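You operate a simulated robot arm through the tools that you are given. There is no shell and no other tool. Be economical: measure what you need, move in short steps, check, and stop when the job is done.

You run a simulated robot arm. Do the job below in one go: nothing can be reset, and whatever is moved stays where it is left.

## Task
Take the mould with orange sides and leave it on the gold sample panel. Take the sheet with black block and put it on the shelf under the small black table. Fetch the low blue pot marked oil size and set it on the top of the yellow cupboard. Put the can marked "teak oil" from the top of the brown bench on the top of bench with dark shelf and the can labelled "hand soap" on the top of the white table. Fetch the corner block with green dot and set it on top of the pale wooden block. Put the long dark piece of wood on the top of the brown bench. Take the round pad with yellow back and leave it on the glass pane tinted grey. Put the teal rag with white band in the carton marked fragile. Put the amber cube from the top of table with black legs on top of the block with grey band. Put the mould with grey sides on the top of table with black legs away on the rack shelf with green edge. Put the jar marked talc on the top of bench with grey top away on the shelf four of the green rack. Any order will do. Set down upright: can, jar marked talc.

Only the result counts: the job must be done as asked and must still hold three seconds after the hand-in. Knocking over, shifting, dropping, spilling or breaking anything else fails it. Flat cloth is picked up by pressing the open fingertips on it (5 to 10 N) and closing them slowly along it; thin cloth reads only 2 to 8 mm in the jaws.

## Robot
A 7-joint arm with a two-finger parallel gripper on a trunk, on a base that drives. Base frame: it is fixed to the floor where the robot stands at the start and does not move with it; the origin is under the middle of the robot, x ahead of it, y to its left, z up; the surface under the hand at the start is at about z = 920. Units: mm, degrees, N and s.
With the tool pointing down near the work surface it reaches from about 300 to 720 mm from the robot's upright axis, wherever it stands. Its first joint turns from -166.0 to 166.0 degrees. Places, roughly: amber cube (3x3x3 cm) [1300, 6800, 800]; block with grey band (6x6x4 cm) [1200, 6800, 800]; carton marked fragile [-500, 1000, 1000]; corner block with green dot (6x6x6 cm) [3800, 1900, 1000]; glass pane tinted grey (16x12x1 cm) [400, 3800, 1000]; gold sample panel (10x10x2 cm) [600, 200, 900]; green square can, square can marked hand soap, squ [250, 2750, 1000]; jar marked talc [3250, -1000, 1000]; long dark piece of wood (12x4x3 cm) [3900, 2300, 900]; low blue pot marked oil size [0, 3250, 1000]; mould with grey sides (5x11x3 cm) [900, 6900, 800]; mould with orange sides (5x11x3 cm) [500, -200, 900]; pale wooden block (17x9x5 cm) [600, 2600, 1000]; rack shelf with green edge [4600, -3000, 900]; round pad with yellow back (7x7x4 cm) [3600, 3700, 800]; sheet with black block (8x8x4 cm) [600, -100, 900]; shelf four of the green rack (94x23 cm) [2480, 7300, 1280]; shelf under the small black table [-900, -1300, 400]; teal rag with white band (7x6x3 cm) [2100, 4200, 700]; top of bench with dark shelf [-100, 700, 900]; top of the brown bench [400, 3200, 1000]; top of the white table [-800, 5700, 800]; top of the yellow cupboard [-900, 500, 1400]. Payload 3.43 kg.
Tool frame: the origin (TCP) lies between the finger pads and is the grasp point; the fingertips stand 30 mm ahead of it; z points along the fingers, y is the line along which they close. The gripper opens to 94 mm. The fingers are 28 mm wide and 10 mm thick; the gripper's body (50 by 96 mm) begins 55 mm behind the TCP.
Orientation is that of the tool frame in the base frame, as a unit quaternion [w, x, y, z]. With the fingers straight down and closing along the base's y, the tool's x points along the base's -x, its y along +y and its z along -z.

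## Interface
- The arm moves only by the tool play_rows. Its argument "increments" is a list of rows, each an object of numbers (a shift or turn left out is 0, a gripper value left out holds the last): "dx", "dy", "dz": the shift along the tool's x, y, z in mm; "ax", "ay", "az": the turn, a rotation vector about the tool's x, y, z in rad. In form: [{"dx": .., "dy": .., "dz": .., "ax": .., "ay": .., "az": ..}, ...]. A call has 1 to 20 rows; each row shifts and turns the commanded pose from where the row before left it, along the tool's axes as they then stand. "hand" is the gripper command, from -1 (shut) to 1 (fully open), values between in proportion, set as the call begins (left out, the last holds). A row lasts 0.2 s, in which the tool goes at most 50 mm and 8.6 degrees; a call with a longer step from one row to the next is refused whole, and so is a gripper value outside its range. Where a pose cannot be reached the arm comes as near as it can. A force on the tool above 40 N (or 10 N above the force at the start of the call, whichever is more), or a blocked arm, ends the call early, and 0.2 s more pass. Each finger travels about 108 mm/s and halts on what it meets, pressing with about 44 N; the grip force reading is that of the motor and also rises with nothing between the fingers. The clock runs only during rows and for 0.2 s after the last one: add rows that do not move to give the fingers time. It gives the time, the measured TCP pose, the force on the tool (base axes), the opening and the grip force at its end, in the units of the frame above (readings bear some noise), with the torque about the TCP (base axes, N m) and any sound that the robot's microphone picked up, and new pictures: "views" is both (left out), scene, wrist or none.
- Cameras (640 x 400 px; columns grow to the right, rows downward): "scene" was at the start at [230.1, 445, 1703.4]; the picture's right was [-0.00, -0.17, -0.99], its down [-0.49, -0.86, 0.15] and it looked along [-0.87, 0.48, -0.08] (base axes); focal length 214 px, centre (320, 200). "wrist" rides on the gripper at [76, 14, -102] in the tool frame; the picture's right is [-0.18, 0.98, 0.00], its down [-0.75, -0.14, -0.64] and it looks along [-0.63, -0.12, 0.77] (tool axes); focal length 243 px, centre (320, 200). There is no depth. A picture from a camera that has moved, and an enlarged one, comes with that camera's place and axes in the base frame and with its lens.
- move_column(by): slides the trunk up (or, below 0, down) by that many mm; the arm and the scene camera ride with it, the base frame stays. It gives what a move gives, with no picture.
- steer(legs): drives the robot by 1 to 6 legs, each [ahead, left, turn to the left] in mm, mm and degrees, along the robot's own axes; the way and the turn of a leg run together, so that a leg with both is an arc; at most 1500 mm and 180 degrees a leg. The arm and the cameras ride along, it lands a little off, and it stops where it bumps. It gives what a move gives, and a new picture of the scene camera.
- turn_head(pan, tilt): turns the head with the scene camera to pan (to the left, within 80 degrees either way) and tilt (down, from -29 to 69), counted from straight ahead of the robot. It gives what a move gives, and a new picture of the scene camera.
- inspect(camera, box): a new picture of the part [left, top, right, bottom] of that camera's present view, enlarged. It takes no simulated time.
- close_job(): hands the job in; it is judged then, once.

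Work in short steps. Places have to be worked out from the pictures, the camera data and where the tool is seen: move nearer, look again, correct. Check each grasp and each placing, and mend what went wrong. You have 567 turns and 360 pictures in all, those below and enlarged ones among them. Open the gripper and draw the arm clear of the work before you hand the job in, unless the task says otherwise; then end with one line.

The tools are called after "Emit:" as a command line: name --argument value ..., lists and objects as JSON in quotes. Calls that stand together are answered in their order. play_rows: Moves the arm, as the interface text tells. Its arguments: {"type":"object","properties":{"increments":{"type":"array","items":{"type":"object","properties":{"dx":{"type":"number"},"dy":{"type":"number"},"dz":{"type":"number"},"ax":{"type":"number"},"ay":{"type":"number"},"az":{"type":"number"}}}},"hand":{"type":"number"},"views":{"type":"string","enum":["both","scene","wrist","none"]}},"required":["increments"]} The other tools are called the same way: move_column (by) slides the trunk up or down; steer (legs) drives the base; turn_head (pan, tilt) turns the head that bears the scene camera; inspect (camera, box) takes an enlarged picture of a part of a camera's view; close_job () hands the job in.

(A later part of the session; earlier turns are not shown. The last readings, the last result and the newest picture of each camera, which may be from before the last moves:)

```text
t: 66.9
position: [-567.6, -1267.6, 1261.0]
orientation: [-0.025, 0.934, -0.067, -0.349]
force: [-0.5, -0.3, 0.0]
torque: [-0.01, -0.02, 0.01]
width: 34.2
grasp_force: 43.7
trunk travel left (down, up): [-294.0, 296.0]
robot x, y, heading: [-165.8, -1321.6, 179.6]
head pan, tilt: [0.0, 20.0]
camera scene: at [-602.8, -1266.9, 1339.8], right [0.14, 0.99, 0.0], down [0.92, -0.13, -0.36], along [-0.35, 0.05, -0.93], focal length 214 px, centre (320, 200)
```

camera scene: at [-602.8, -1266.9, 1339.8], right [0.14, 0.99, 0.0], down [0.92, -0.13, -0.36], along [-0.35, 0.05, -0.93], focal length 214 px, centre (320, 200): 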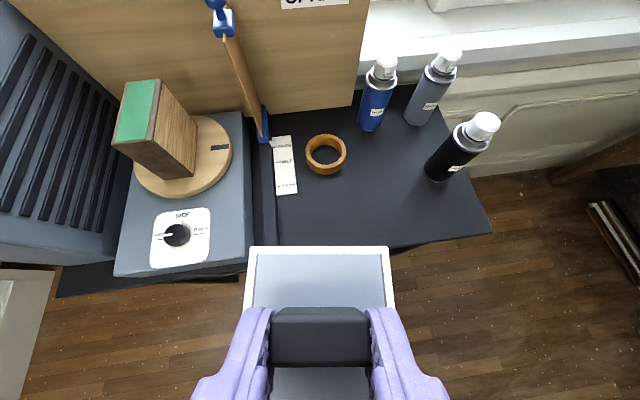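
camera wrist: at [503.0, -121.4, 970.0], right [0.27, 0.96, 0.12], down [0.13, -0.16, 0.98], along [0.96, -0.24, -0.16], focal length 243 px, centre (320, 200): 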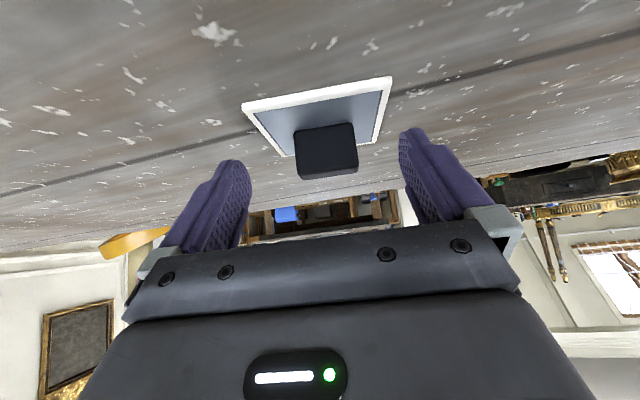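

Arrived accurately; tabletop front edge ≈x −655. I back off 90 mm, lower the trunk and then look under the top.

Emit:
steer --legs '[[-90, 0, 0]]'

Emit:
move_column --by -290

Emit:
play_rows --increments '[{"dx": 19.8, "dz": 22.6}, {"dx": 19.8, "dz": 22.6}, {"dx": 19.8, "dz": 22.6}, {"dx": 19.8, "dz": 22.6}, {"dx": 19.8, "dz": 22.6}, {"dx": 19.8, "dz": 22.6}, {"dx": 19.8, "dz": 22.6}, {"dx": 19.8, "dz": 22.6}, {"dx": 19.8, "dz": 22.6}, {"dx": 19.8, "dz": 22.6}, {}]' --views "none"

Emit:
turn_head --pan 0 --tilt -15

```text
t: 68.0
position: [-474.8, -1269.3, 1261.8]
orientation: [-0.025, 0.934, -0.066, -0.35]
force: [1.2, 0.3, 0.5]
torque: [-0.04, 0.04, -0.02]
width: 33.9
grasp_force: 43.9
trunk travel left (down, up): [-294.0, 296.0]
robot x, y, heading: [-73.8, -1319.3, 179.1]
head pan, tilt: [0.0, 20.0]
camera scene: at [-510.7, -1268.3, 1340.4], right [0.14, 0.99, 0.0], down [0.92, -0.13, -0.36], along [-0.36, 0.05, -0.93], focal length 214 px, centre (320, 200)
```

scene: 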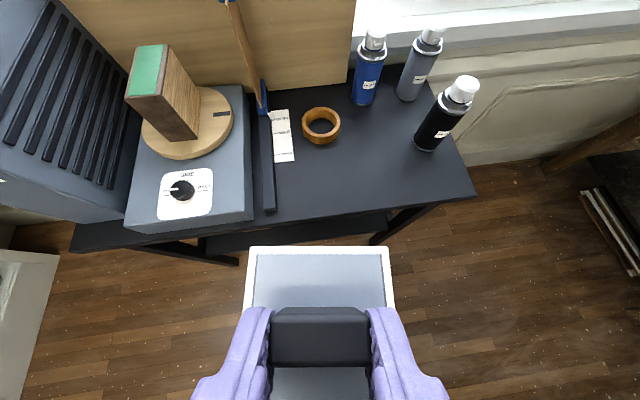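

```text
t: 71.0
position: [-475.7, -1270.1, 971.4]
orientation: [-0.025, 0.934, -0.066, -0.349]
force: [0.1, -0.1, -0.7]
torque: [-0.01, -0.01, 0.0]
width: 33.6
grasp_force: 43.8
trunk travel left (down, up): [-4.0, 586.0]
robot x, y, heading: [-76.7, -1322.3, 179.2]
head pan, tilt: [0.0, 20.0]
```

```text
t: 73.4
position: [-508.9, -1266.5, 680.6]
orientation: [-0.025, 0.935, -0.067, -0.349]
force: [0.5, -0.1, -0.3]
torque: [0.01, -0.02, -0.02]
width: 34.1
grasp_force: 43.6
out of reach, approached as far as the arm can: row 1, 2, 3, 4
trunk travel left (down, up): [-4.0, 586.0]
robot x, y, heading: [-73.5, -1319.5, 179.3]
head pan, tilt: [0.0, 20.0]
```

```text
t: 74.4
position: [-508.9, -1266.3, 679.1]
orientation: [-0.025, 0.934, -0.067, -0.349]
force: [0.2, -1.2, 0.3]
torque: [0.03, -0.01, 0.01]
width: 34.1
grasp_force: 44.1
trunk travel left (down, up): [-4.0, 586.0]
robot x, y, heading: [-74.7, -1327.0, 179.4]
head pan, tilt: [0.0, -15.0]
camera scene: at [-577.3, -1258.9, 804.8], right [0.14, 0.99, 0.0], down [0.55, -0.08, -0.83], along [-0.82, 0.12, -0.56], focal length 214 px, centre (320, 200)
```

scene: 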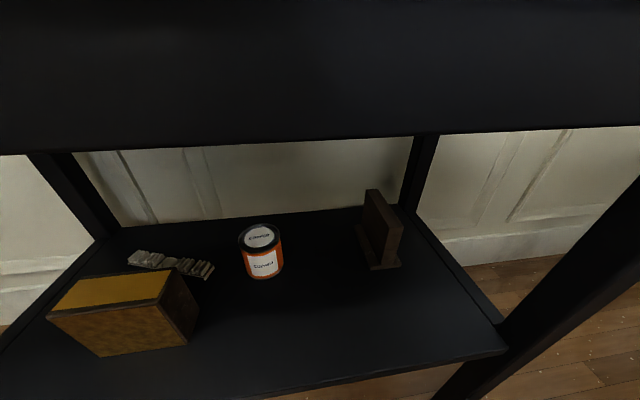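

The shelf (z≈409, x −1083…−690) is free around (−765,−1200). I lower outside, then slide in under the top.

Emit:
play_rows --increments '[{"dx": 22.4, "dz": 25.6}, {"dx": 22.4, "dz": 25.6}, {"dx": 22.4, "dz": 25.6}, {"dx": 22.4, "dz": 25.6}, {"dx": 22.4, "dz": 25.6}, {}]' --views "scene"

```text
t: 75.8
position: [-509.5, -1265.6, 510.3]
orientation: [-0.024, 0.934, -0.065, -0.349]
force: [0.6, 0.4, 1.2]
torque: [-0.03, -0.05, 0.01]
width: 34.2
grasp_force: 44.0
trunk travel left (down, up): [-4.0, 586.0]
robot x, y, heading: [-72.3, -1321.7, 179.7]
head pan, tilt: [0.0, -15.0]
camera scene: at [-577.0, -1259.1, 634.5], right [0.14, 0.99, 0.0], down [0.55, -0.08, -0.83], along [-0.82, 0.12, -0.56], focal length 214 px, centre (320, 200)
```

scene: 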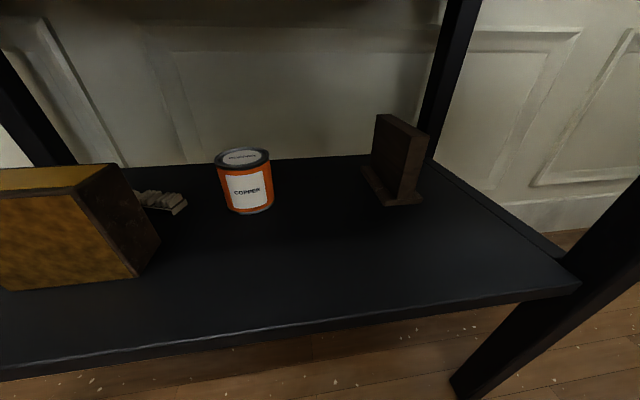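

Consistent (shelf z≈411). Slide forward to (−758,−1201).

Emit:
play_rows --increments '[{"dx": -24, "dy": -3.7, "dz": 21}, {"dx": -24, "dy": -3.7, "dz": 21}, {"dx": -24, "dy": -3.7, "dz": 21}, {"dx": -24, "dy": -3.7, "dz": 21}, {"dx": -24, "dy": -3.7, "dz": 21}, {"dx": -24, "dy": -3.7, "dz": 21}, {"dx": -24, "dy": -3.7, "dz": 21}, {"dx": -24, "dy": -3.7, "dz": 21}, {}]' --views "both"

```text
t: 77.8
position: [-757.4, -1200.3, 509.9]
orientation: [-0.025, 0.934, -0.066, -0.349]
force: [-1.0, 0.2, -0.1]
torque: [0.03, 0.0, 0.01]
width: 33.8
grasp_force: 43.7
trunk travel left (down, up): [-4.0, 586.0]
robot x, y, heading: [-72.9, -1320.6, 179.3]
head pan, tilt: [0.0, -15.0]
camera scene: at [-825.0, -1194.5, 634.3], right [0.14, 0.99, 0.0], down [0.55, -0.08, -0.83], along [-0.82, 0.12, -0.56], focal length 214 px, centre (320, 200)
camera wrist: at [-635.1, -1232.7, 537.7], right [-0.28, -0.95, 0.12], down [-0.13, 0.16, 0.98], along [-0.95, 0.26, -0.17], focal length 243 px, centre (320, 200)
```

scene: 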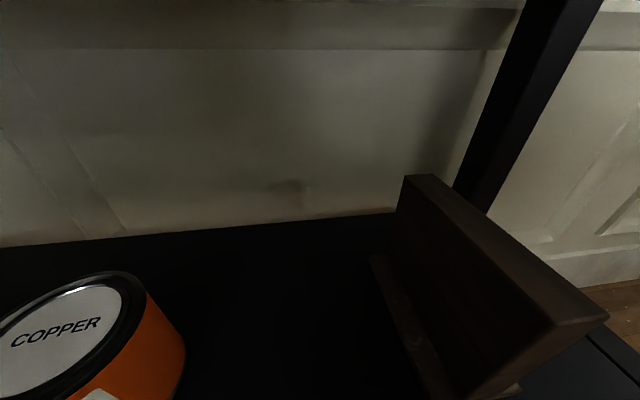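
wrist: 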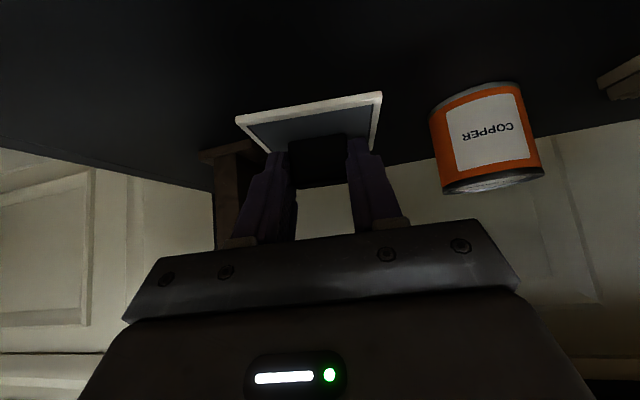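

Clear on all sides. Lower toward the shelf.

Emit:
play_rows --increments '[{"dx": 13, "dz": 15}, {"dx": 13, "dz": 15}, {"dx": 6.6, "dz": 7.5}, {"dx": 3.3, "dz": 3.8}, {}]' --views "none"

Emit:
play_rows --increments '[{"dx": 2, "dz": 2.3}, {"dx": 2, "dz": 2.3}, {"dx": 2, "dz": 2.3}, {}]' --views "none"

```text
t: 79.0
position: [-757.5, -1200.3, 457.4]
orientation: [-0.026, 0.933, -0.067, -0.352]
force: [1.2, 0.0, 19.1]
torque: [0.45, -0.04, 0.06]
width: 34.1
grasp_force: 43.7
trunk travel left (down, up): [-4.0, 586.0]
robot x, y, heading: [-78.2, -1319.9, 179.2]
head pan, tilt: [0.0, -15.0]
```

```text
t: 79.5
position: [-759.8, -1200.3, 456.6]
orientation: [-0.025, 0.932, -0.067, -0.355]
force: [7.0, -1.1, 19.3]
torque: [0.05, -0.22, -0.02]
width: 34.1
grasp_force: 43.9
trunk travel left (down, up): [-4.0, 586.0]
robot x, y, heading: [-75.6, -1319.8, 179.5]
head pan, tilt: [0.0, -15.0]
stopped in row 2: the force on the tool passed its limit at 42 N (the readings are from after the stop); the commanded pose is now the measured one
```

Contact at z≈457. Open in place, then rise vertically and look.

Emit:
play_rows --increments '[{}, {}, {}]' --hand 0.6 --views "none"

Emit:
play_rows --increments '[{"dx": -6.6, "dz": -7.5}, {"dx": -13, "dz": -15}, {"dx": -13, "dz": -15}, {}]' --views "wrist"

```text
t: 80.3
position: [-758.8, -1199.7, 453.6]
orientation: [-0.025, 0.933, -0.066, -0.352]
force: [-0.3, 0.0, -0.7]
torque: [0.03, -0.04, 0.01]
width: 75.2
grasp_force: 0.1
trunk travel left (down, up): [-4.0, 586.0]
robot x, y, heading: [-74.9, -1320.5, 179.3]
head pan, tilt: [0.0, -15.0]
```

```text
t: 81.3
position: [-757.1, -1199.4, 502.9]
orientation: [-0.026, 0.933, -0.066, -0.352]
force: [-0.3, 0.2, 0.4]
torque: [-0.04, -0.01, 0.01]
width: 75.4
grasp_force: 0.0
trunk travel left (down, up): [-4.0, 586.0]
robot x, y, heading: [-73.9, -1323.8, 179.5]
head pan, tilt: [0.0, -15.0]
camera wrist: at [-636.4, -1231.7, 530.3], right [-0.28, -0.95, 0.12], down [-0.12, 0.16, 0.98], along [-0.95, 0.26, -0.16], focal length 243 px, centre (320, 200)
```

wrist: 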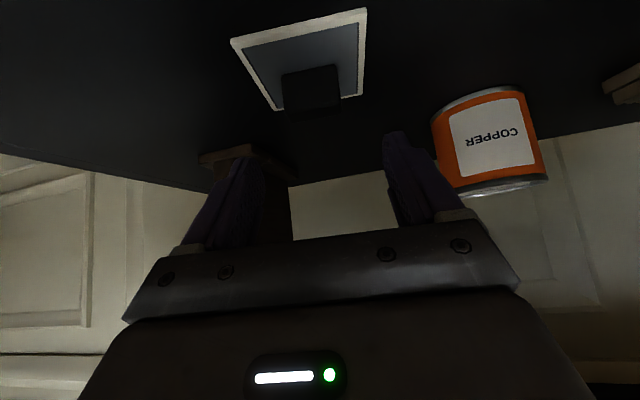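

The sheet lies flat on the shelf. I retreat out and up, the reverse of the way in.

Emit:
play_rows --increments '[{"dx": 24, "dy": 3.7, "dz": -21}, {"dx": 24, "dy": 3.7, "dz": -21}, {"dx": 24, "dy": 3.7, "dz": -21}, {"dx": 24, "dy": 3.7, "dz": -21}, {"dx": 24, "dy": 3.7, "dz": -21}, {"dx": 24, "dy": 3.7, "dz": -21}, {"dx": 24, "dy": 3.7, "dz": -21}, {"dx": 24, "dy": 3.7, "dz": -21}, {"dx": -26, "dz": -30}, {"dx": -26, "dz": -30}, {"dx": -26, "dz": -30}, {"dx": -26, "dz": -30}, {"dx": -26, "dz": -30}, {}]' --views "none"

Emit:
move_column --by 290

```text
t: 84.3
position: [-509.4, -1267.0, 700.3]
orientation: [-0.025, 0.933, -0.066, -0.352]
force: [0.6, 0.0, -0.5]
torque: [0.0, -0.04, 0.0]
width: 75.0
grasp_force: 0.0
trunk travel left (down, up): [-4.0, 586.0]
robot x, y, heading: [-72.8, -1322.3, 179.1]
head pan, tilt: [0.0, -15.0]
```

```text
t: 87.2
position: [-509.6, -1266.0, 989.7]
orientation: [-0.025, 0.933, -0.066, -0.352]
force: [-0.5, 0.7, 0.3]
torque: [0.02, -0.02, -0.05]
width: 75.2
grasp_force: 0.0
trunk travel left (down, up): [-294.0, 296.0]
robot x, y, heading: [-75.1, -1321.0, 178.9]
head pan, tilt: [0.0, -15.0]
```

Now raise the hand and turn the robot around to face +x to survey the way to the talc bench.

Emit:
play_rows --increments '[{"dx": -26, "dz": -30}, {"dx": -26, "dz": -30}, {"dx": -26, "dz": -30}, {"dx": -26, "dz": -30}, {"dx": -26, "dz": -30}, {"dx": -26, "dz": -30}, {"dx": -26, "dz": -30}, {"dx": -26, "dz": -30}, {"dx": -26, "dz": -30}]' --views "none"

Emit:
turn_head --pan -55 --tilt -29

Emit:
steer --legs '[[0, 0, -180]]'

```text
t: 89.2
position: [-507.4, -1268.6, 1347.6]
orientation: [-0.025, 0.933, -0.066, -0.353]
force: [0.7, -0.9, 1.1]
torque: [-0.02, 0.0, 0.0]
width: 75.3
grasp_force: 0.0
trunk travel left (down, up): [-294.0, 296.0]
robot x, y, heading: [-77.9, -1320.2, 179.4]
head pan, tilt: [0.0, -15.0]
```

```text
t: 90.4
position: [-506.5, -1265.9, 1346.9]
orientation: [-0.025, 0.933, -0.067, -0.353]
force: [0.0, -0.1, 0.1]
torque: [0.02, 0.01, 0.03]
width: 75.3
grasp_force: 0.1
trunk travel left (down, up): [-294.0, 296.0]
robot x, y, heading: [-75.5, -1323.8, 179.1]
head pan, tilt: [-55.0, -28.6]
camera scene: at [-552.7, -1207.6, 1514.5], right [0.62, 0.49, 0.61], down [0.53, 0.32, -0.79], along [-0.58, 0.81, -0.06], focal length 214 px, centre (320, 200)
```

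scene: 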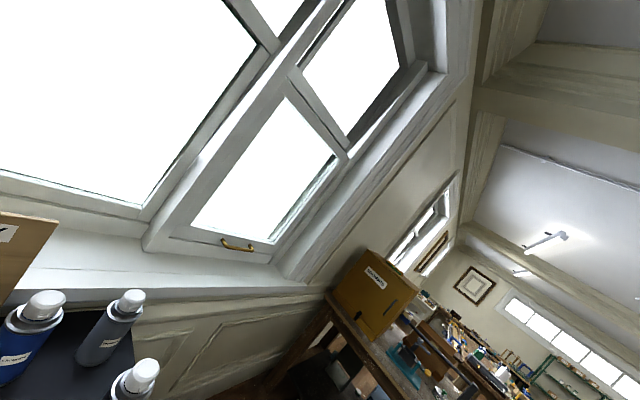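

```text
t: 98.3
position: [355.0, -1390.8, 1345.6]
orientation: [0.351, 0.084, 0.932, -0.032]
force: [0.1, -0.5, -0.8]
torque: [-0.01, -0.03, 0.01]
width: 75.1
grasp_force: 0.0
trunk travel left (down, up): [-294.0, 296.0]
robot x, y, heading: [-75.5, -1321.5, -2.5]
head pan, tilt: [-55.0, -28.6]
camera scene: at [394.6, -1456.8, 1514.8], right [-0.63, -0.47, 0.61], down [-0.54, -0.3, -0.79], along [0.55, -0.83, -0.06], focal length 214 px, centre (320, 200)
```

scene: 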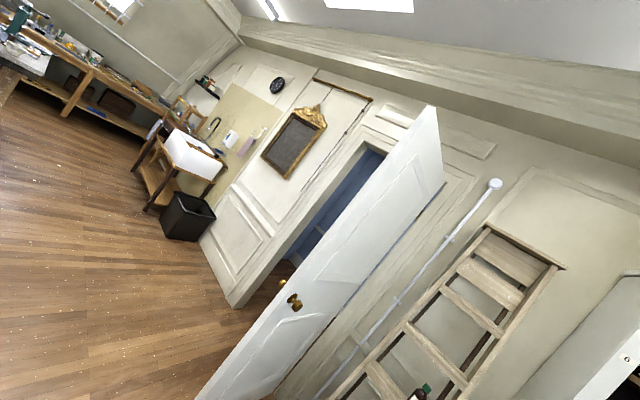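

Turn the head toward ahead-left for the rest of the room.

Emit:
turn_head --pan 5 --tilt -29

Emit:
turn_head --pan 55 --tilt -29

```text
t: 99.6
position: [354.5, -1391.1, 1346.5]
orientation: [0.352, 0.083, 0.932, -0.031]
force: [-0.2, 0.2, 0.1]
torque: [0.02, -0.03, -0.01]
width: 75.4
grasp_force: 0.0
trunk travel left (down, up): [-294.0, 296.0]
robot x, y, heading: [-74.9, -1320.0, -3.0]
head pan, tilt: [5.0, -28.6]
camera scene: at [423.7, -1400.4, 1493.5], right [-0.12, -0.99, -0.06], down [-0.33, 0.1, -0.94], along [0.94, -0.09, -0.34], focal length 214 px, centre (320, 200)
```

scene: 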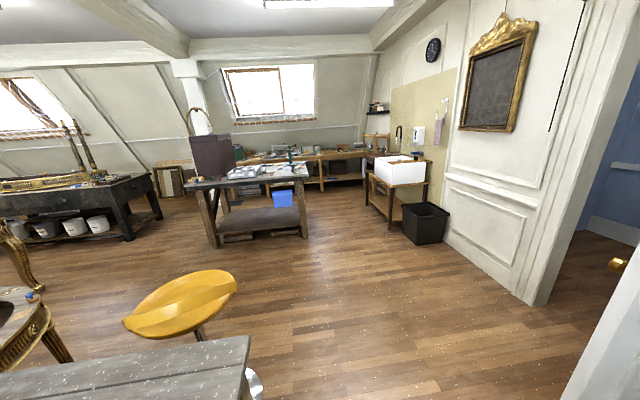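

```text
t: 100.8
position: [354.6, -1391.3, 1347.7]
orientation: [0.352, 0.083, 0.932, -0.031]
force: [-0.2, 0.4, 0.6]
torque: [0.01, -0.04, -0.03]
width: 75.1
grasp_force: 0.1
trunk travel left (down, up): [-294.0, 296.0]
robot x, y, heading: [-76.1, -1320.1, -2.8]
head pan, tilt: [55.0, -28.6]
camera scene: at [414.0, -1348.8, 1514.7], right [0.43, -0.66, -0.61], down [-0.4, 0.47, -0.79], along [0.81, 0.58, -0.06], focal length 214 px, centre (320, 200)
```

scene: 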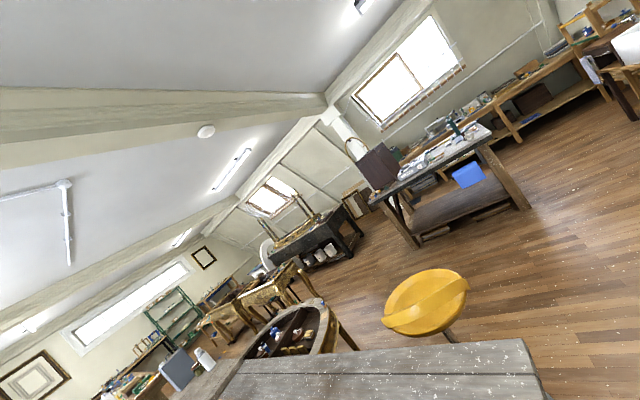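

Corridor: grey table ends at y≈−1200, stool at ≈(1400,−800), talc bench front at x≈3090, y −220…−1410. I drive along y≈−1770 then across to (2500,−1000).

Emit:
turn_head --pan 0 --tilt -10

Emit:
steer --legs '[[0, 0, 2.8], [0, -450, 0], [1400, 0, 0], [1175, 0, 0], [0, 770, 0]]'

```text
t: 102.0
position: [354.1, -1391.0, 1346.6]
orientation: [0.352, 0.083, 0.932, -0.031]
force: [1.2, -0.3, 0.3]
torque: [-0.03, 0.03, -0.02]
width: 75.5
grasp_force: 0.1
trunk travel left (down, up): [-294.0, 296.0]
robot x, y, heading: [-75.5, -1321.2, -2.8]
head pan, tilt: [0.0, -10.0]
camera scene: at [415.8, -1404.7, 1464.0], right [-0.18, -0.98, 0.0], down [-0.61, 0.11, -0.78], along [0.77, -0.14, -0.62], focal length 214 px, centre (320, 200)
```

scene: 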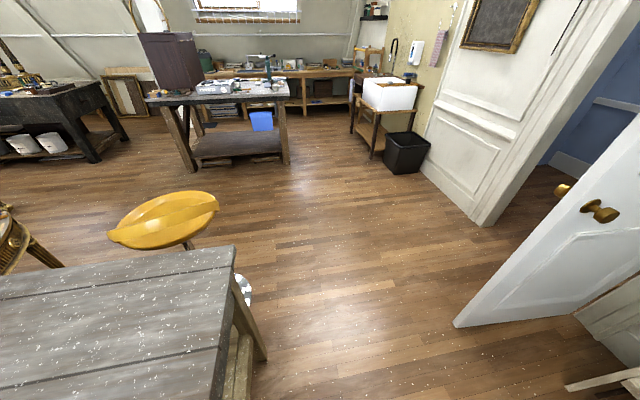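

```text
t: 121.1
position: [2951.6, -1046.9, 1345.8]
orientation: [0.353, 0.062, 0.933, -0.023]
force: [-0.4, -0.4, 1.1]
torque: [-0.03, 0.02, -0.03]
width: 75.4
grasp_force: 0.1
trunk travel left (down, up): [-294.0, 296.0]
robot x, y, heading: [2519.2, -994.2, -0.1]
head pan, tilt: [0.0, -10.0]
camera scene: at [3013.6, -1056.9, 1464.0], right [-0.13, -0.99, 0.0], down [-0.62, 0.08, -0.78], along [0.77, -0.1, -0.62], focal length 214 px, centre (320, 200)
```

scene: 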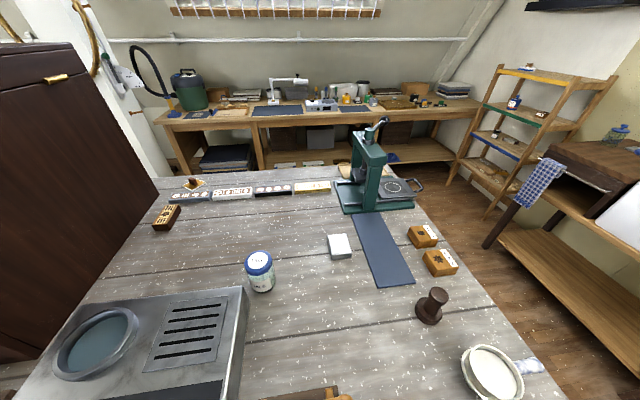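

A jar with a blue lid is on the bench at about (3330,−945). I enlarge to read its mark.

Emit:
inspect --camera "scene" --box '[220, 220, 320, 310]'

Emit:
inspect --camera "scene" --box '[440, 40, 640, 240]'

```text
4.44 times, centred on (270, 265) of scene
camera zoom: at [3013.6, -1056.9, 1464.0], right [-0.13, -0.99, 0.0], down [-0.62, 0.08, -0.78], along [0.77, -0.1, -0.62], focal length 953 px, centre (542, -89)
```

zoom: 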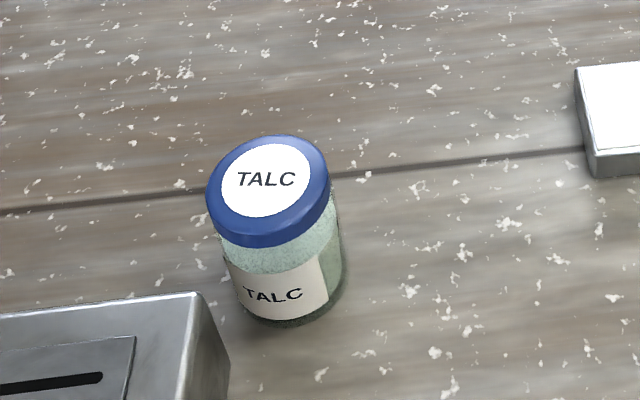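

```text
2.00 times, centred on (540, 140) of scene
camera zoom: at [3013.6, -1056.9, 1464.0], right [-0.13, -0.99, 0.0], down [-0.62, 0.08, -0.78], along [0.77, -0.1, -0.62], focal length 429 px, centre (-120, 320)
```

zoom: 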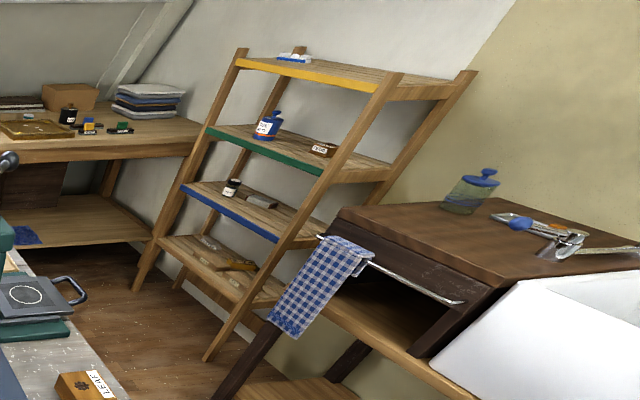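

TALC confirmed. A grey device blocks straight ahead-left of it, so I'll come from the right-front with robot heading +30° from (2770,−1270), hand pitched ~58°.

Emit:
steer --legs '[[0, -276, 0], [251, 0, 0], [0, 0, 30]]'

Emit:
play_rows --increments '[{"ax": -0.086, "az": -0.099}, {"ay": -0.145, "dz": -20}, {"ay": -0.145, "dz": -20}, {}]' --views "scene"

```text
t: 126.0
position: [3171.3, -1100.7, 1346.3]
orientation: [0.347, -0.18, 0.918, 0.068]
force: [-0.8, -0.1, -0.2]
torque: [-0.01, -0.01, -0.02]
width: 75.3
grasp_force: 0.0
trunk travel left (down, up): [-294.0, 296.0]
robot x, y, heading: [2773.1, -1272.0, 29.9]
head pan, tilt: [0.0, -10.0]
camera scene: at [3229.4, -1079.1, 1464.0], right [0.38, -0.93, 0.0], down [-0.58, -0.24, -0.78], along [0.72, 0.3, -0.62], focal length 214 px, centre (320, 200)
```

scene: 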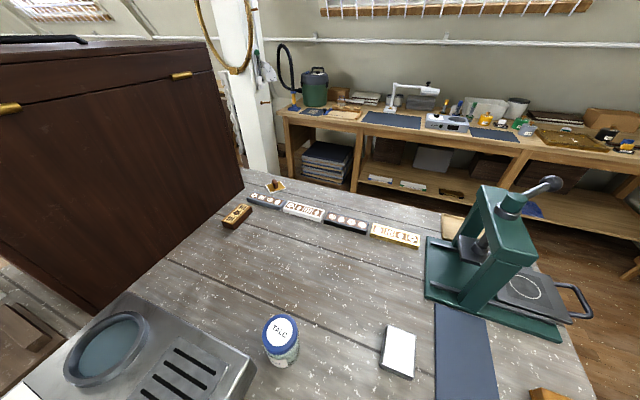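

```text
t: 127.0
position: [3147.7, -1114.6, 1375.3]
orientation: [0.469, -0.224, 0.845, 0.123]
force: [0.4, 0.4, -0.4]
torque: [0.0, -0.02, -0.01]
width: 75.4
grasp_force: 0.0
trunk travel left (down, up): [-294.0, 296.0]
robot x, y, heading: [2775.0, -1269.9, 29.8]
head pan, tilt: [0.0, -10.0]
camera scene: at [3169.5, -1103.5, 1505.4], right [0.5, -0.87, 0.0], down [-0.32, -0.19, -0.93], along [0.81, 0.46, -0.37], focal length 214 px, centre (320, 200)
```

scene: 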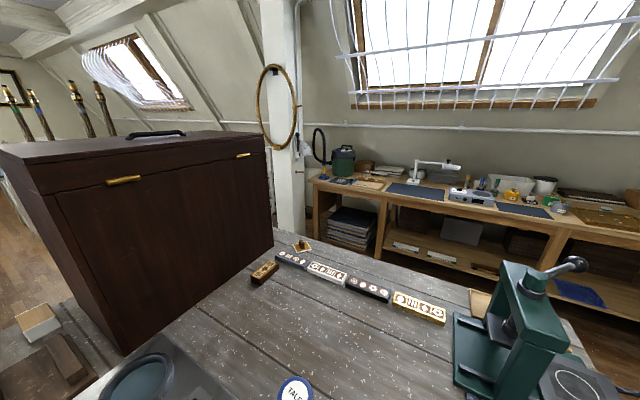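

Triangulated jar lid at (3351,−946,1013). I approach to a standoff 130 mm before it with fingers fully open.

Emit:
play_rows --increments '[{"dx": 25.5, "dy": 5.9, "dz": 33.6}, {"dx": 25.5, "dy": 5.9, "dz": 33.6}, {"dx": 25.5, "dy": 5.9, "dz": 33.6}, {"dx": 25.5, "dy": 5.9, "dz": 33.6}, {"dx": 25.5, "dy": 5.9, "dz": 33.6}, {"dx": 25.5, "dy": 5.9, "dz": 33.6}, {"dx": 25.5, "dy": 5.9, "dz": 33.6}, {"dx": 25.5, "dy": 5.9, "dz": 33.6}, {}]' --hand 1 --views "none"

Emit:
turn_head --pan 0 --tilt 15

```text
t: 128.9
position: [3238.9, -1009.9, 1069.2]
orientation: [0.469, -0.225, 0.845, 0.124]
force: [-0.3, 0.0, -0.4]
torque: [-0.01, -0.01, 0.02]
width: 94.1
grasp_force: 0.1
out of reach, approached as far as the arm can: row 2, 3
trunk travel left (down, up): [-294.0, 296.0]
robot x, y, heading: [2772.2, -1272.5, 29.5]
head pan, tilt: [0.0, -10.0]
```

```text
t: 129.8
position: [3239.3, -1010.1, 1070.0]
orientation: [0.469, -0.224, 0.845, 0.123]
force: [-0.2, 0.0, 0.2]
torque: [-0.01, 0.02, 0.01]
width: 93.9
grasp_force: 0.1
trunk travel left (down, up): [-294.0, 296.0]
robot x, y, heading: [2770.9, -1272.0, 29.6]
head pan, tilt: [0.0, 15.0]
camera scene: at [3251.1, -1005.5, 1161.6], right [0.5, -0.87, 0.0], down [-0.63, -0.36, -0.68], along [0.59, 0.34, -0.73], focal length 214 px, centre (320, 200)
```

scene: 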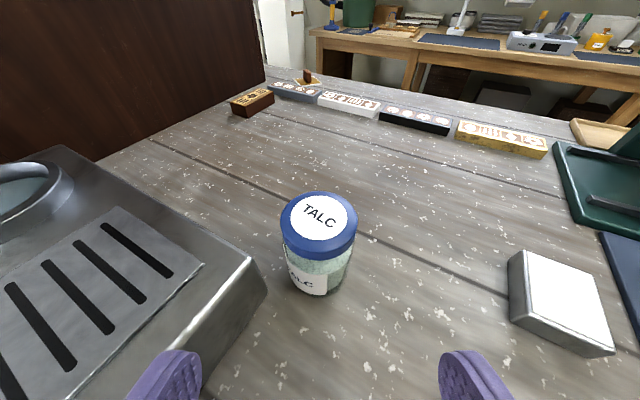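

Jar centre (3353,−946). The device corner is just left-behind, so I pass high, narrow the fingers slightly, then descend vertically onto the lid.

Emit:
play_rows --increments '[{"dx": -16.1, "dz": 26.1}, {"dx": -16.1, "dz": 26.1}, {"dx": -16.1, "dz": 26.1}, {"dx": -16.1, "dz": 26.1}, {"dx": 12.8, "dz": 7.9}, {}]' --hand 0.85 --views "both"

```text
t: 131.2
position: [3346.2, -950.1, 1054.0]
orientation: [0.468, -0.225, 0.845, 0.124]
force: [-0.1, -0.3, -0.5]
torque: [-0.02, 0.01, -0.02]
width: 86.9
grasp_force: 0.1
trunk travel left (down, up): [-294.0, 296.0]
robot x, y, heading: [2771.8, -1271.4, 29.7]
head pan, tilt: [0.0, 15.0]
camera scene: at [3357.4, -945.5, 1145.8], right [0.5, -0.87, 0.0], down [-0.63, -0.36, -0.68], along [0.59, 0.34, -0.73], focal length 214 px, centre (320, 200)
camera wrist: at [3228.9, -1000.4, 1043.5], right [-0.4, 0.9, 0.16], down [-0.06, -0.19, 0.98], along [0.91, 0.39, 0.13], focal length 243 px, centre (320, 200)
```

scene: 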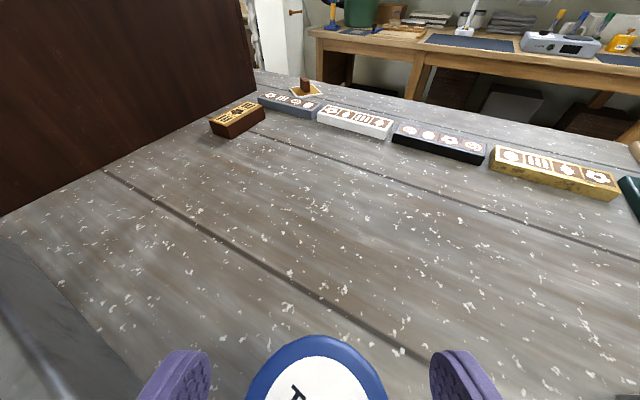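
wrist: 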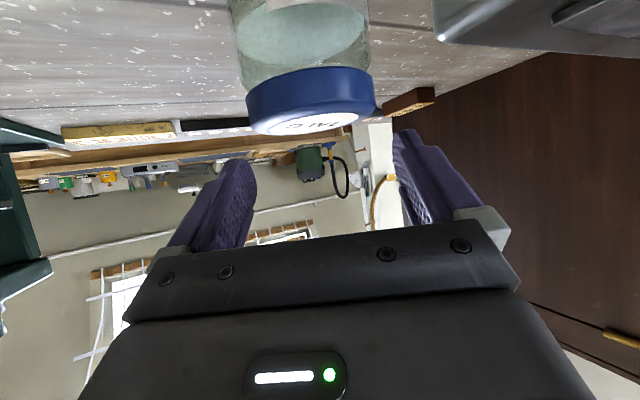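

Laterally centred. Descend 52 mm.

Emit:
play_rows --increments '[{"dx": 12.8, "dz": 7.9}, {"dx": 12.8, "dz": 7.9}, {"dx": 12.8, "dz": 7.9}, {"dx": 6, "dz": 3.7}, {}]' --views "both"

```text
t: 132.3
position: [3349.5, -947.3, 1008.1]
orientation: [0.474, -0.221, 0.843, 0.125]
force: [3.9, 1.6, 3.7]
torque: [0.11, 0.15, -0.24]
width: 86.2
grasp_force: 0.0
trunk travel left (down, up): [-294.0, 296.0]
robot x, y, heading: [2773.7, -1272.3, 29.8]
head pan, tilt: [0.0, 15.0]
stopped in row 5: the force on the tool passed its limit at 43 N (the readings are from after the stop); the commanded pose is now the measured one
camera scene: at [3360.3, -944.7, 1100.2], right [0.49, -0.87, 0.0], down [-0.63, -0.35, -0.69], along [0.6, 0.34, -0.72], focal length 214 px, centre (320, 200)
camera wrist: at [3232.5, -998.2, 996.2], right [-0.4, 0.9, 0.16], down [-0.07, -0.2, 0.98], along [0.91, 0.38, 0.14], focal length 243 px, centre (320, 200)
```

scene: 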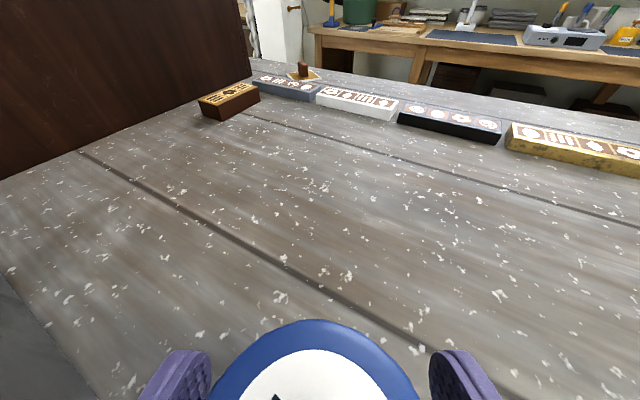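
wrist: 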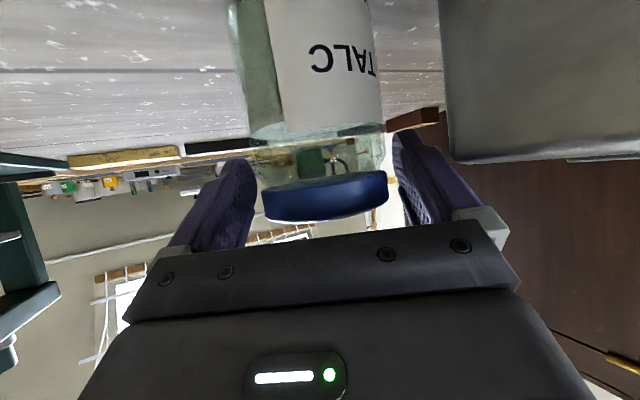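

The left knuckle just touched the device (torque points left); the lid is already between the pads. Raise 3 mm and close on the lid.

Emit:
play_rows --increments '[{"dx": -2.6, "dz": -1.6}, {}]' --views "none"

Emit:
play_rows --increments '[{}, {}, {}, {}]' --hand -1 --views "wrist"

```text
t: 132.9
position: [3348.8, -949.0, 1010.1]
orientation: [0.473, -0.223, 0.843, 0.126]
force: [0.3, -0.2, 0.0]
torque: [0.03, 0.0, 0.0]
width: 86.9
grasp_force: 0.2
trunk travel left (down, up): [-294.0, 296.0]
robot x, y, heading: [2771.3, -1273.4, 29.8]
head pan, tilt: [0.0, 15.0]
```

```text
t: 133.9
position: [3347.8, -948.4, 1010.1]
orientation: [0.474, -0.223, 0.843, 0.125]
force: [-0.6, -0.3, 1.1]
torque: [0.06, 0.02, 0.07]
width: 69.4
grasp_force: 44.4
trunk travel left (down, up): [-294.0, 296.0]
robot x, y, heading: [2773.5, -1273.2, 29.9]
head pan, tilt: [0.0, 15.0]
camera wrist: at [3230.8, -998.5, 999.3], right [-0.4, 0.9, 0.16], down [-0.07, -0.2, 0.98], along [0.91, 0.38, 0.14], focal length 243 px, centre (320, 200)
```

wrist: 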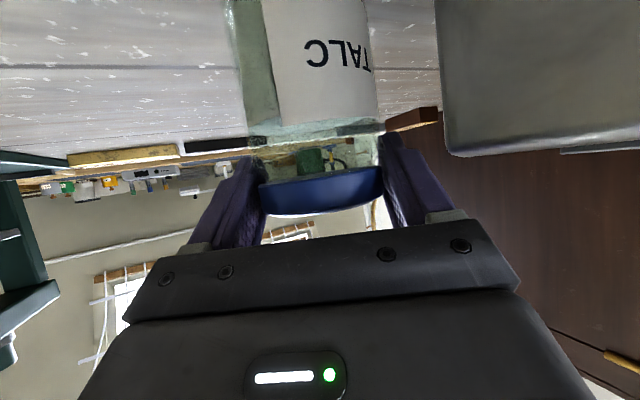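

Lid gripped at 69 mm. Lift gently, straight up.

Emit:
play_rows --increments '[{"dx": -2.6, "dz": -1.6}, {"dx": -4.3, "dz": -2.6}, {"dx": -6.8, "dz": -4.2}, {"dx": -8.5, "dz": -5.3}, {"dx": -10.2, "dz": -6.3}, {"dx": -12.8, "dz": -7.9}, {"dx": -12.8, "dz": -7.9}, {"dx": -12.8, "dz": -7.9}, {"dx": -12.8, "dz": -7.9}, {}]' --views "wrist"

```text
t: 136.1
position: [3348.3, -948.2, 1108.6]
orientation: [0.473, -0.221, 0.844, 0.125]
force: [-0.2, -0.2, -3.8]
torque: [-0.03, 0.01, -0.03]
width: 69.4
grasp_force: 44.3
trunk travel left (down, up): [-294.0, 296.0]
robot x, y, heading: [2774.1, -1273.2, 29.6]
head pan, tilt: [0.0, 15.0]
camera wrist: at [3230.6, -998.4, 1097.1], right [-0.4, 0.9, 0.16], down [-0.06, -0.2, 0.98], along [0.91, 0.38, 0.14], focal length 243 px, centre (320, 200)
```

wrist: 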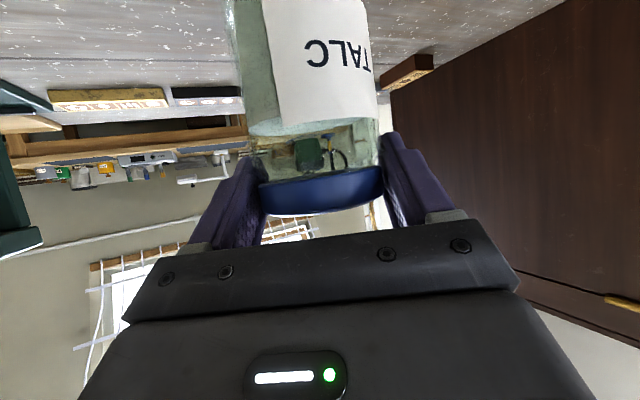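

Jar lifted upright. Retract, back off from the bench and face +y to survey the long way.

Emit:
play_rows --increments '[{"dx": -2.4, "dz": -20}, {"dx": -2.4, "dz": -32}, {"dx": -2.4, "dz": -32}, {"dx": -2.4, "dz": -32}, {"dx": -2.4, "dz": -32}, {"dx": -2.4, "dz": -32}, {"dx": -2.4, "dz": -32}, {"dx": -2.4, "dz": -32}, {"dx": -2.4, "dz": -32}, {"dx": -2.4, "dz": -32}, {}]' --views "none"

Emit:
turn_head --pan 0 --tilt -15

Emit:
steer --legs '[[-500, 0, 0], [0, 0, 60]]'

```text
t: 138.5
position: [3161.9, -1055.4, 1305.9]
orientation: [0.472, -0.222, 0.844, 0.125]
force: [-0.9, -0.1, -4.1]
torque: [0.01, 0.02, -0.01]
width: 69.4
grasp_force: 44.0
out of reach, approached as far as the arm can: row 8, 9, 10
trunk travel left (down, up): [-294.0, 296.0]
robot x, y, heading: [2769.9, -1270.5, 29.5]
head pan, tilt: [0.0, 15.0]
```

```text
t: 139.4
position: [3162.4, -1055.0, 1305.9]
orientation: [0.472, -0.222, 0.844, 0.124]
force: [0.1, 0.3, -4.7]
torque: [-0.02, 0.01, -0.01]
width: 69.0
grasp_force: 43.9
trunk travel left (down, up): [-294.0, 296.0]
robot x, y, heading: [2773.3, -1269.8, 30.1]
head pan, tilt: [0.0, -15.0]
camera scene: at [3184.7, -1045.3, 1444.7], right [0.49, -0.87, 0.0], down [-0.25, -0.14, -0.96], along [0.83, 0.47, -0.28], focal length 214 px, centre (320, 200)
```

scene: 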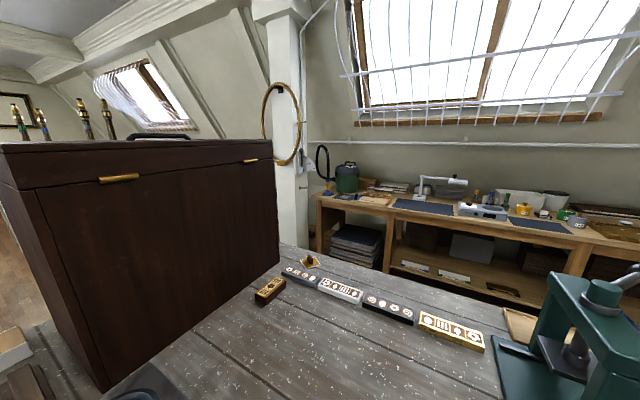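

```text
t: 145.1
position: [2344.3, -1072.0, 1304.7]
orientation: [0.346, -0.615, 0.619, 0.345]
force: [-0.1, -0.1, -4.7]
torque: [-0.03, -0.04, 0.01]
width: 69.1
grasp_force: 44.2
trunk travel left (down, up): [-294.0, 296.0]
robot x, y, heading: [2334.2, -1520.7, 89.8]
head pan, tilt: [0.0, -15.0]
camera scene: at [2343.5, -1048.1, 1444.8], right [1.0, -0.01, 0.0], down [0.0, -0.28, -0.96], along [0.0, 0.96, -0.28], focal length 214 px, centre (320, 200)
```

scene: 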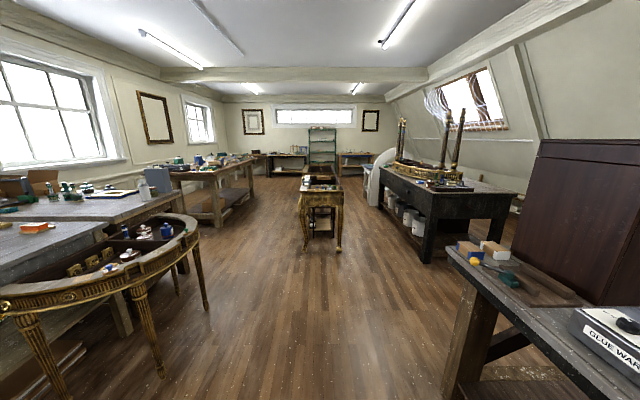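

Clear overview: gold console stands mid-aisle (x 2125–2600 from y≈1560), black bench from x≈3650, brown bench up to x≈700, green rack straight ahead at the far wall. I take the right aisle at x≈3120.

Emit:
steer --legs '[[1500, 0, 0], [430, 0, 0], [0, -786, 0], [1500, 0, 0], [1500, 0, 0]]'

```text
t: 172.5
position: [3083.1, 3850.1, 1304.7]
orientation: [-0.342, 0.621, -0.613, -0.348]
force: [-0.1, -0.3, -3.8]
torque: [-0.01, 0.01, 0.02]
width: 69.1
grasp_force: 43.5
trunk travel left (down, up): [-294.0, 296.0]
robot x, y, heading: [3080.8, 3401.0, 90.9]
head pan, tilt: [0.0, -15.0]
camera scene: at [3081.9, 3873.2, 1444.6], right [1.0, 0.01, 0.0], down [0.0, -0.28, -0.96], along [-0.01, 0.96, -0.28], focal length 214 px, centre (320, 200)
```

scene: 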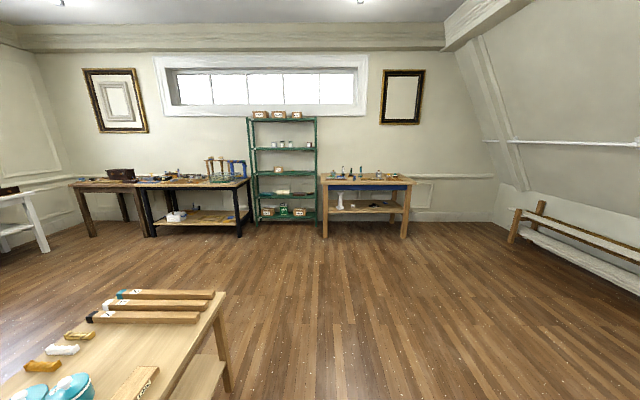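

Green rack straight ahead-left; shelf four is the second from the top with a generous gap. I drive to in front of it.

Emit:
steer --legs '[[0, 0, -0.9], [1500, 0, 0], [900, 0, 0], [0, 580, 0], [300, 0, 0]]'

```text
t: 189.2
position: [2548.4, 6570.4, 1305.6]
orientation: [0.35, -0.609, 0.626, 0.34]
force: [0.6, 1.1, -3.8]
torque: [-0.04, 0.0, -0.01]
width: 69.0
grasp_force: 43.7
trunk travel left (down, up): [-294.0, 296.0]
robot x, y, heading: [2532.7, 6122.4, 88.8]
head pan, tilt: [0.0, -15.0]
camera scene: at [2547.4, 6595.1, 1444.3], right [1.0, -0.03, 0.0], down [-0.01, -0.28, -0.96], along [0.02, 0.96, -0.28], focal length 214 px, centre (320, 200)
```

scene: 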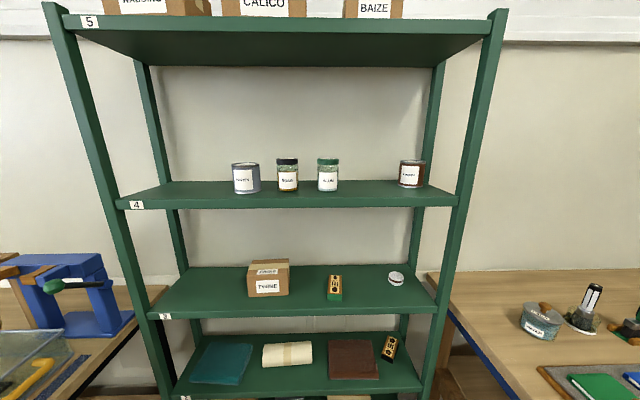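

Shelf "4" confirmed at z≈1262, front edge y≈7170. I'll use the gap at x≈2720 between the green-lid jar and the tin. Raise the trunk and drive up to it.

Emit:
move_column --by 150

Emit:
steer --legs '[[0, 0, 1.2], [0, -185, 0], [420, 0, 0]]'

```text
t: 190.9
position: [2547.8, 6569.4, 1454.8]
orientation: [0.349, -0.609, 0.625, 0.341]
force: [0.0, 1.1, -3.7]
torque: [-0.02, 0.02, 0.01]
width: 68.9
grasp_force: 43.9
trunk travel left (down, up): [-444.0, 146.0]
robot x, y, heading: [2532.0, 6125.9, 88.4]
head pan, tilt: [0.0, -15.0]
```

```text
t: 195.0
position: [2725.6, 6990.5, 1455.1]
orientation: [0.346, -0.615, 0.619, 0.345]
force: [0.2, 1.0, -4.3]
torque: [-0.02, 0.01, 0.0]
width: 69.1
grasp_force: 44.0
trunk travel left (down, up): [-444.0, 146.0]
robot x, y, heading: [2717.2, 6539.4, 89.7]
head pan, tilt: [0.0, -15.0]
camera scene: at [2723.7, 7015.1, 1594.3], right [1.0, 0.0, 0.0], down [0.0, -0.28, -0.96], along [0.0, 0.96, -0.28], focal length 214 px, centre (320, 200)
```

scene: 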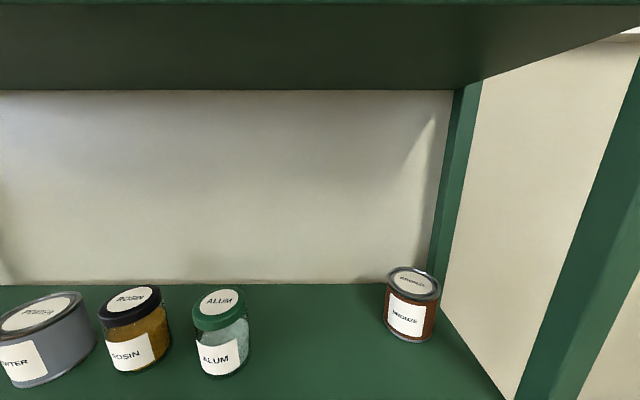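

Gap between ALUM (x≤2612) and BRONZE (x≥2843) is centred at ≈2727. I drive 100 mm nearer, then extend in high.

Emit:
steer --legs '[[110, 0, 0]]'

Emit:
turn_head --pan 0 --tilt 15

Emit:
play_rows --increments '[{"dx": -16, "dz": 26}, {"dx": -16, "dz": 26}, {"dx": -16, "dz": 26}, {"dx": -16, "dz": 26}, {}]' --views "both"

```text
t: 196.2
position: [2725.3, 7101.5, 1455.9]
orientation: [0.346, -0.615, 0.619, 0.344]
force: [0.0, 0.5, -4.1]
torque: [-0.02, -0.05, -0.01]
width: 68.8
grasp_force: 44.0
trunk travel left (down, up): [-444.0, 146.0]
robot x, y, heading: [2719.6, 6651.4, 90.0]
head pan, tilt: [0.0, -15.0]
camera scene: at [2723.9, 7125.9, 1593.9], right [1.0, 0.0, 0.0], down [0.0, -0.28, -0.96], along [0.0, 0.96, -0.28], focal length 214 px, centre (320, 200)
```

scene: 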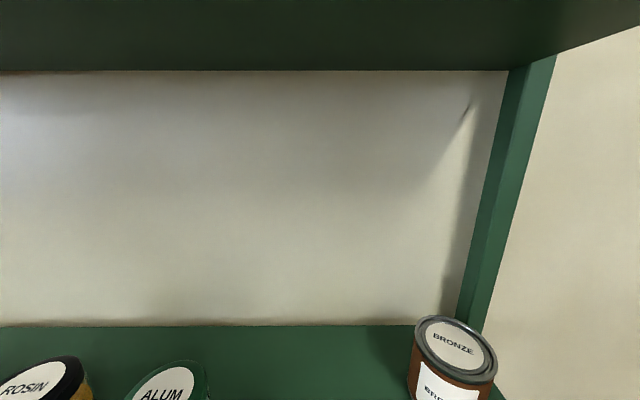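

```text
t: 197.2
position: [2724.4, 7099.2, 1455.3]
orientation: [0.346, -0.615, 0.619, 0.344]
force: [0.6, 0.0, -4.2]
torque: [-0.01, 0.0, -0.03]
width: 68.9
grasp_force: 43.4
trunk travel left (down, up): [-444.0, 146.0]
robot x, y, heading: [2718.6, 6650.9, 89.6]
head pan, tilt: [0.0, 15.0]
camera scene: at [2723.8, 7111.0, 1548.0], right [1.0, 0.0, 0.0], down [0.0, -0.72, -0.69], along [0.0, 0.69, -0.72], focal length 214 px, centre (320, 200)
```

scene: 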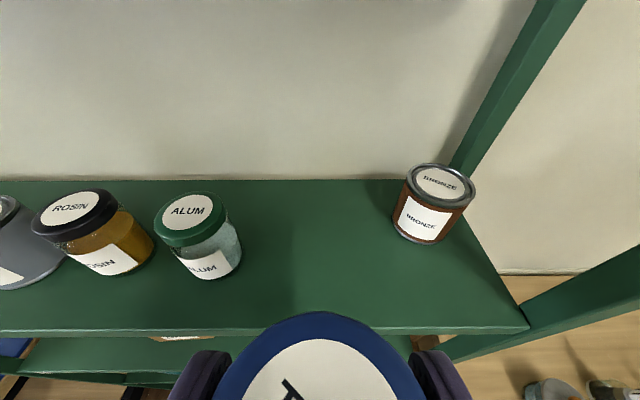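

```text
t: 198.3
position: [2726.7, 7221.9, 1455.9]
orientation: [0.346, -0.615, 0.619, 0.345]
force: [-0.9, -0.9, -3.7]
torque: [0.04, 0.0, 0.02]
width: 68.9
grasp_force: 44.5
trunk travel left (down, up): [-444.0, 146.0]
robot x, y, heading: [2720.7, 6654.1, 90.1]
head pan, tilt: [0.0, 15.0]
camera scene: at [2725.0, 7232.6, 1548.5], right [1.0, 0.0, 0.0], down [0.0, -0.72, -0.69], along [0.0, 0.69, -0.72], focal length 214 px, centre (320, 200)
camera wrist: at [2711.5, 7094.9, 1444.9], right [-0.98, 0.1, 0.16], down [0.14, -0.15, 0.98], along [0.12, 0.98, 0.14], focal length 243 px, centre (320, 200)
```

scene: 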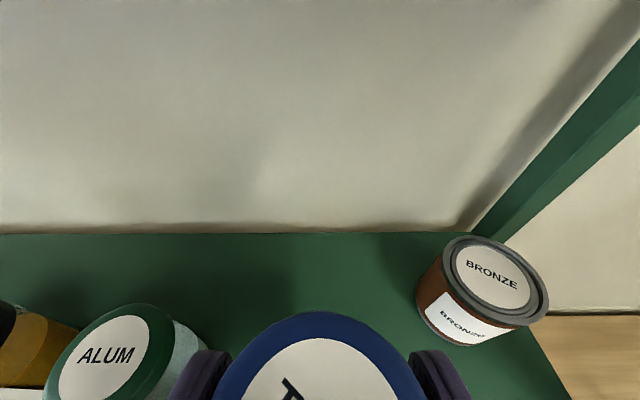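
wrist: 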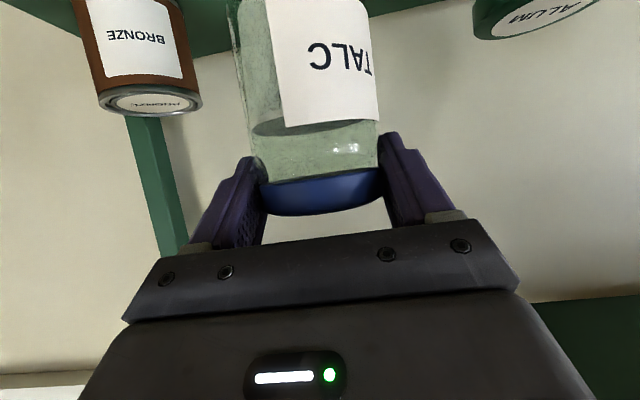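

Position good. Lower 45 mm, then feel for the shelf in small steps.

Emit:
play_rows --increments '[{"dx": -6, "dz": 10}, {"dx": 12.8, "dz": 7.9}, {"dx": 12.8, "dz": 7.9}, {"dx": 8.5, "dz": 5.3}, {}]' --views "none"

Emit:
play_rows --increments '[{"dx": 2.6, "dz": 1.6}, {"dx": 2.6, "dz": 1.6}, {"dx": 2.6, "dz": 1.6}, {"dx": 2.6, "dz": 1.6}, {"dx": 2.6, "dz": 1.6}, {"dx": 2.6, "dz": 1.6}, {"dx": 2.6, "dz": 1.6}, {}]' --views "wrist"

```text
t: 199.6
position: [2725.0, 7233.8, 1415.1]
orientation: [0.346, -0.615, 0.618, 0.346]
force: [-0.3, 0.7, -3.9]
torque: [-0.02, -0.01, 0.0]
width: 69.0
grasp_force: 43.5
trunk travel left (down, up): [-444.0, 146.0]
robot x, y, heading: [2721.5, 6652.9, 89.9]
head pan, tilt: [0.0, 15.0]
```

```text
t: 201.3
position: [2725.1, 7233.4, 1393.8]
orientation: [0.346, -0.615, 0.619, 0.345]
force: [0.7, -0.1, -3.3]
torque: [-0.01, 0.03, 0.01]
width: 68.9
grasp_force: 43.7
trunk travel left (down, up): [-444.0, 146.0]
robot x, y, heading: [2718.5, 6657.8, 90.2]
head pan, tilt: [0.0, 15.0]
camera wrist: at [2710.4, 7106.9, 1383.0], right [-0.98, 0.1, 0.16], down [0.14, -0.15, 0.98], along [0.12, 0.98, 0.14], focal length 243 px, centre (320, 200)
```

wrist: 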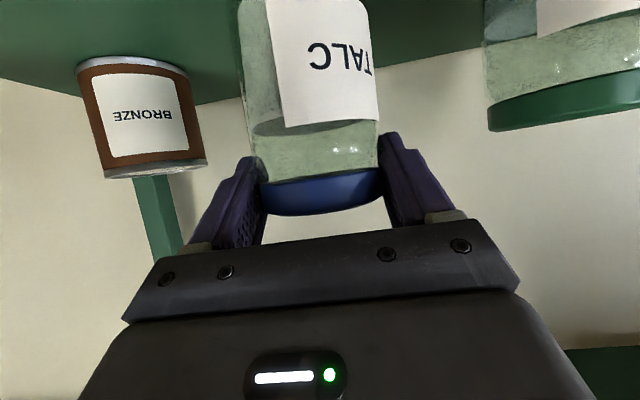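

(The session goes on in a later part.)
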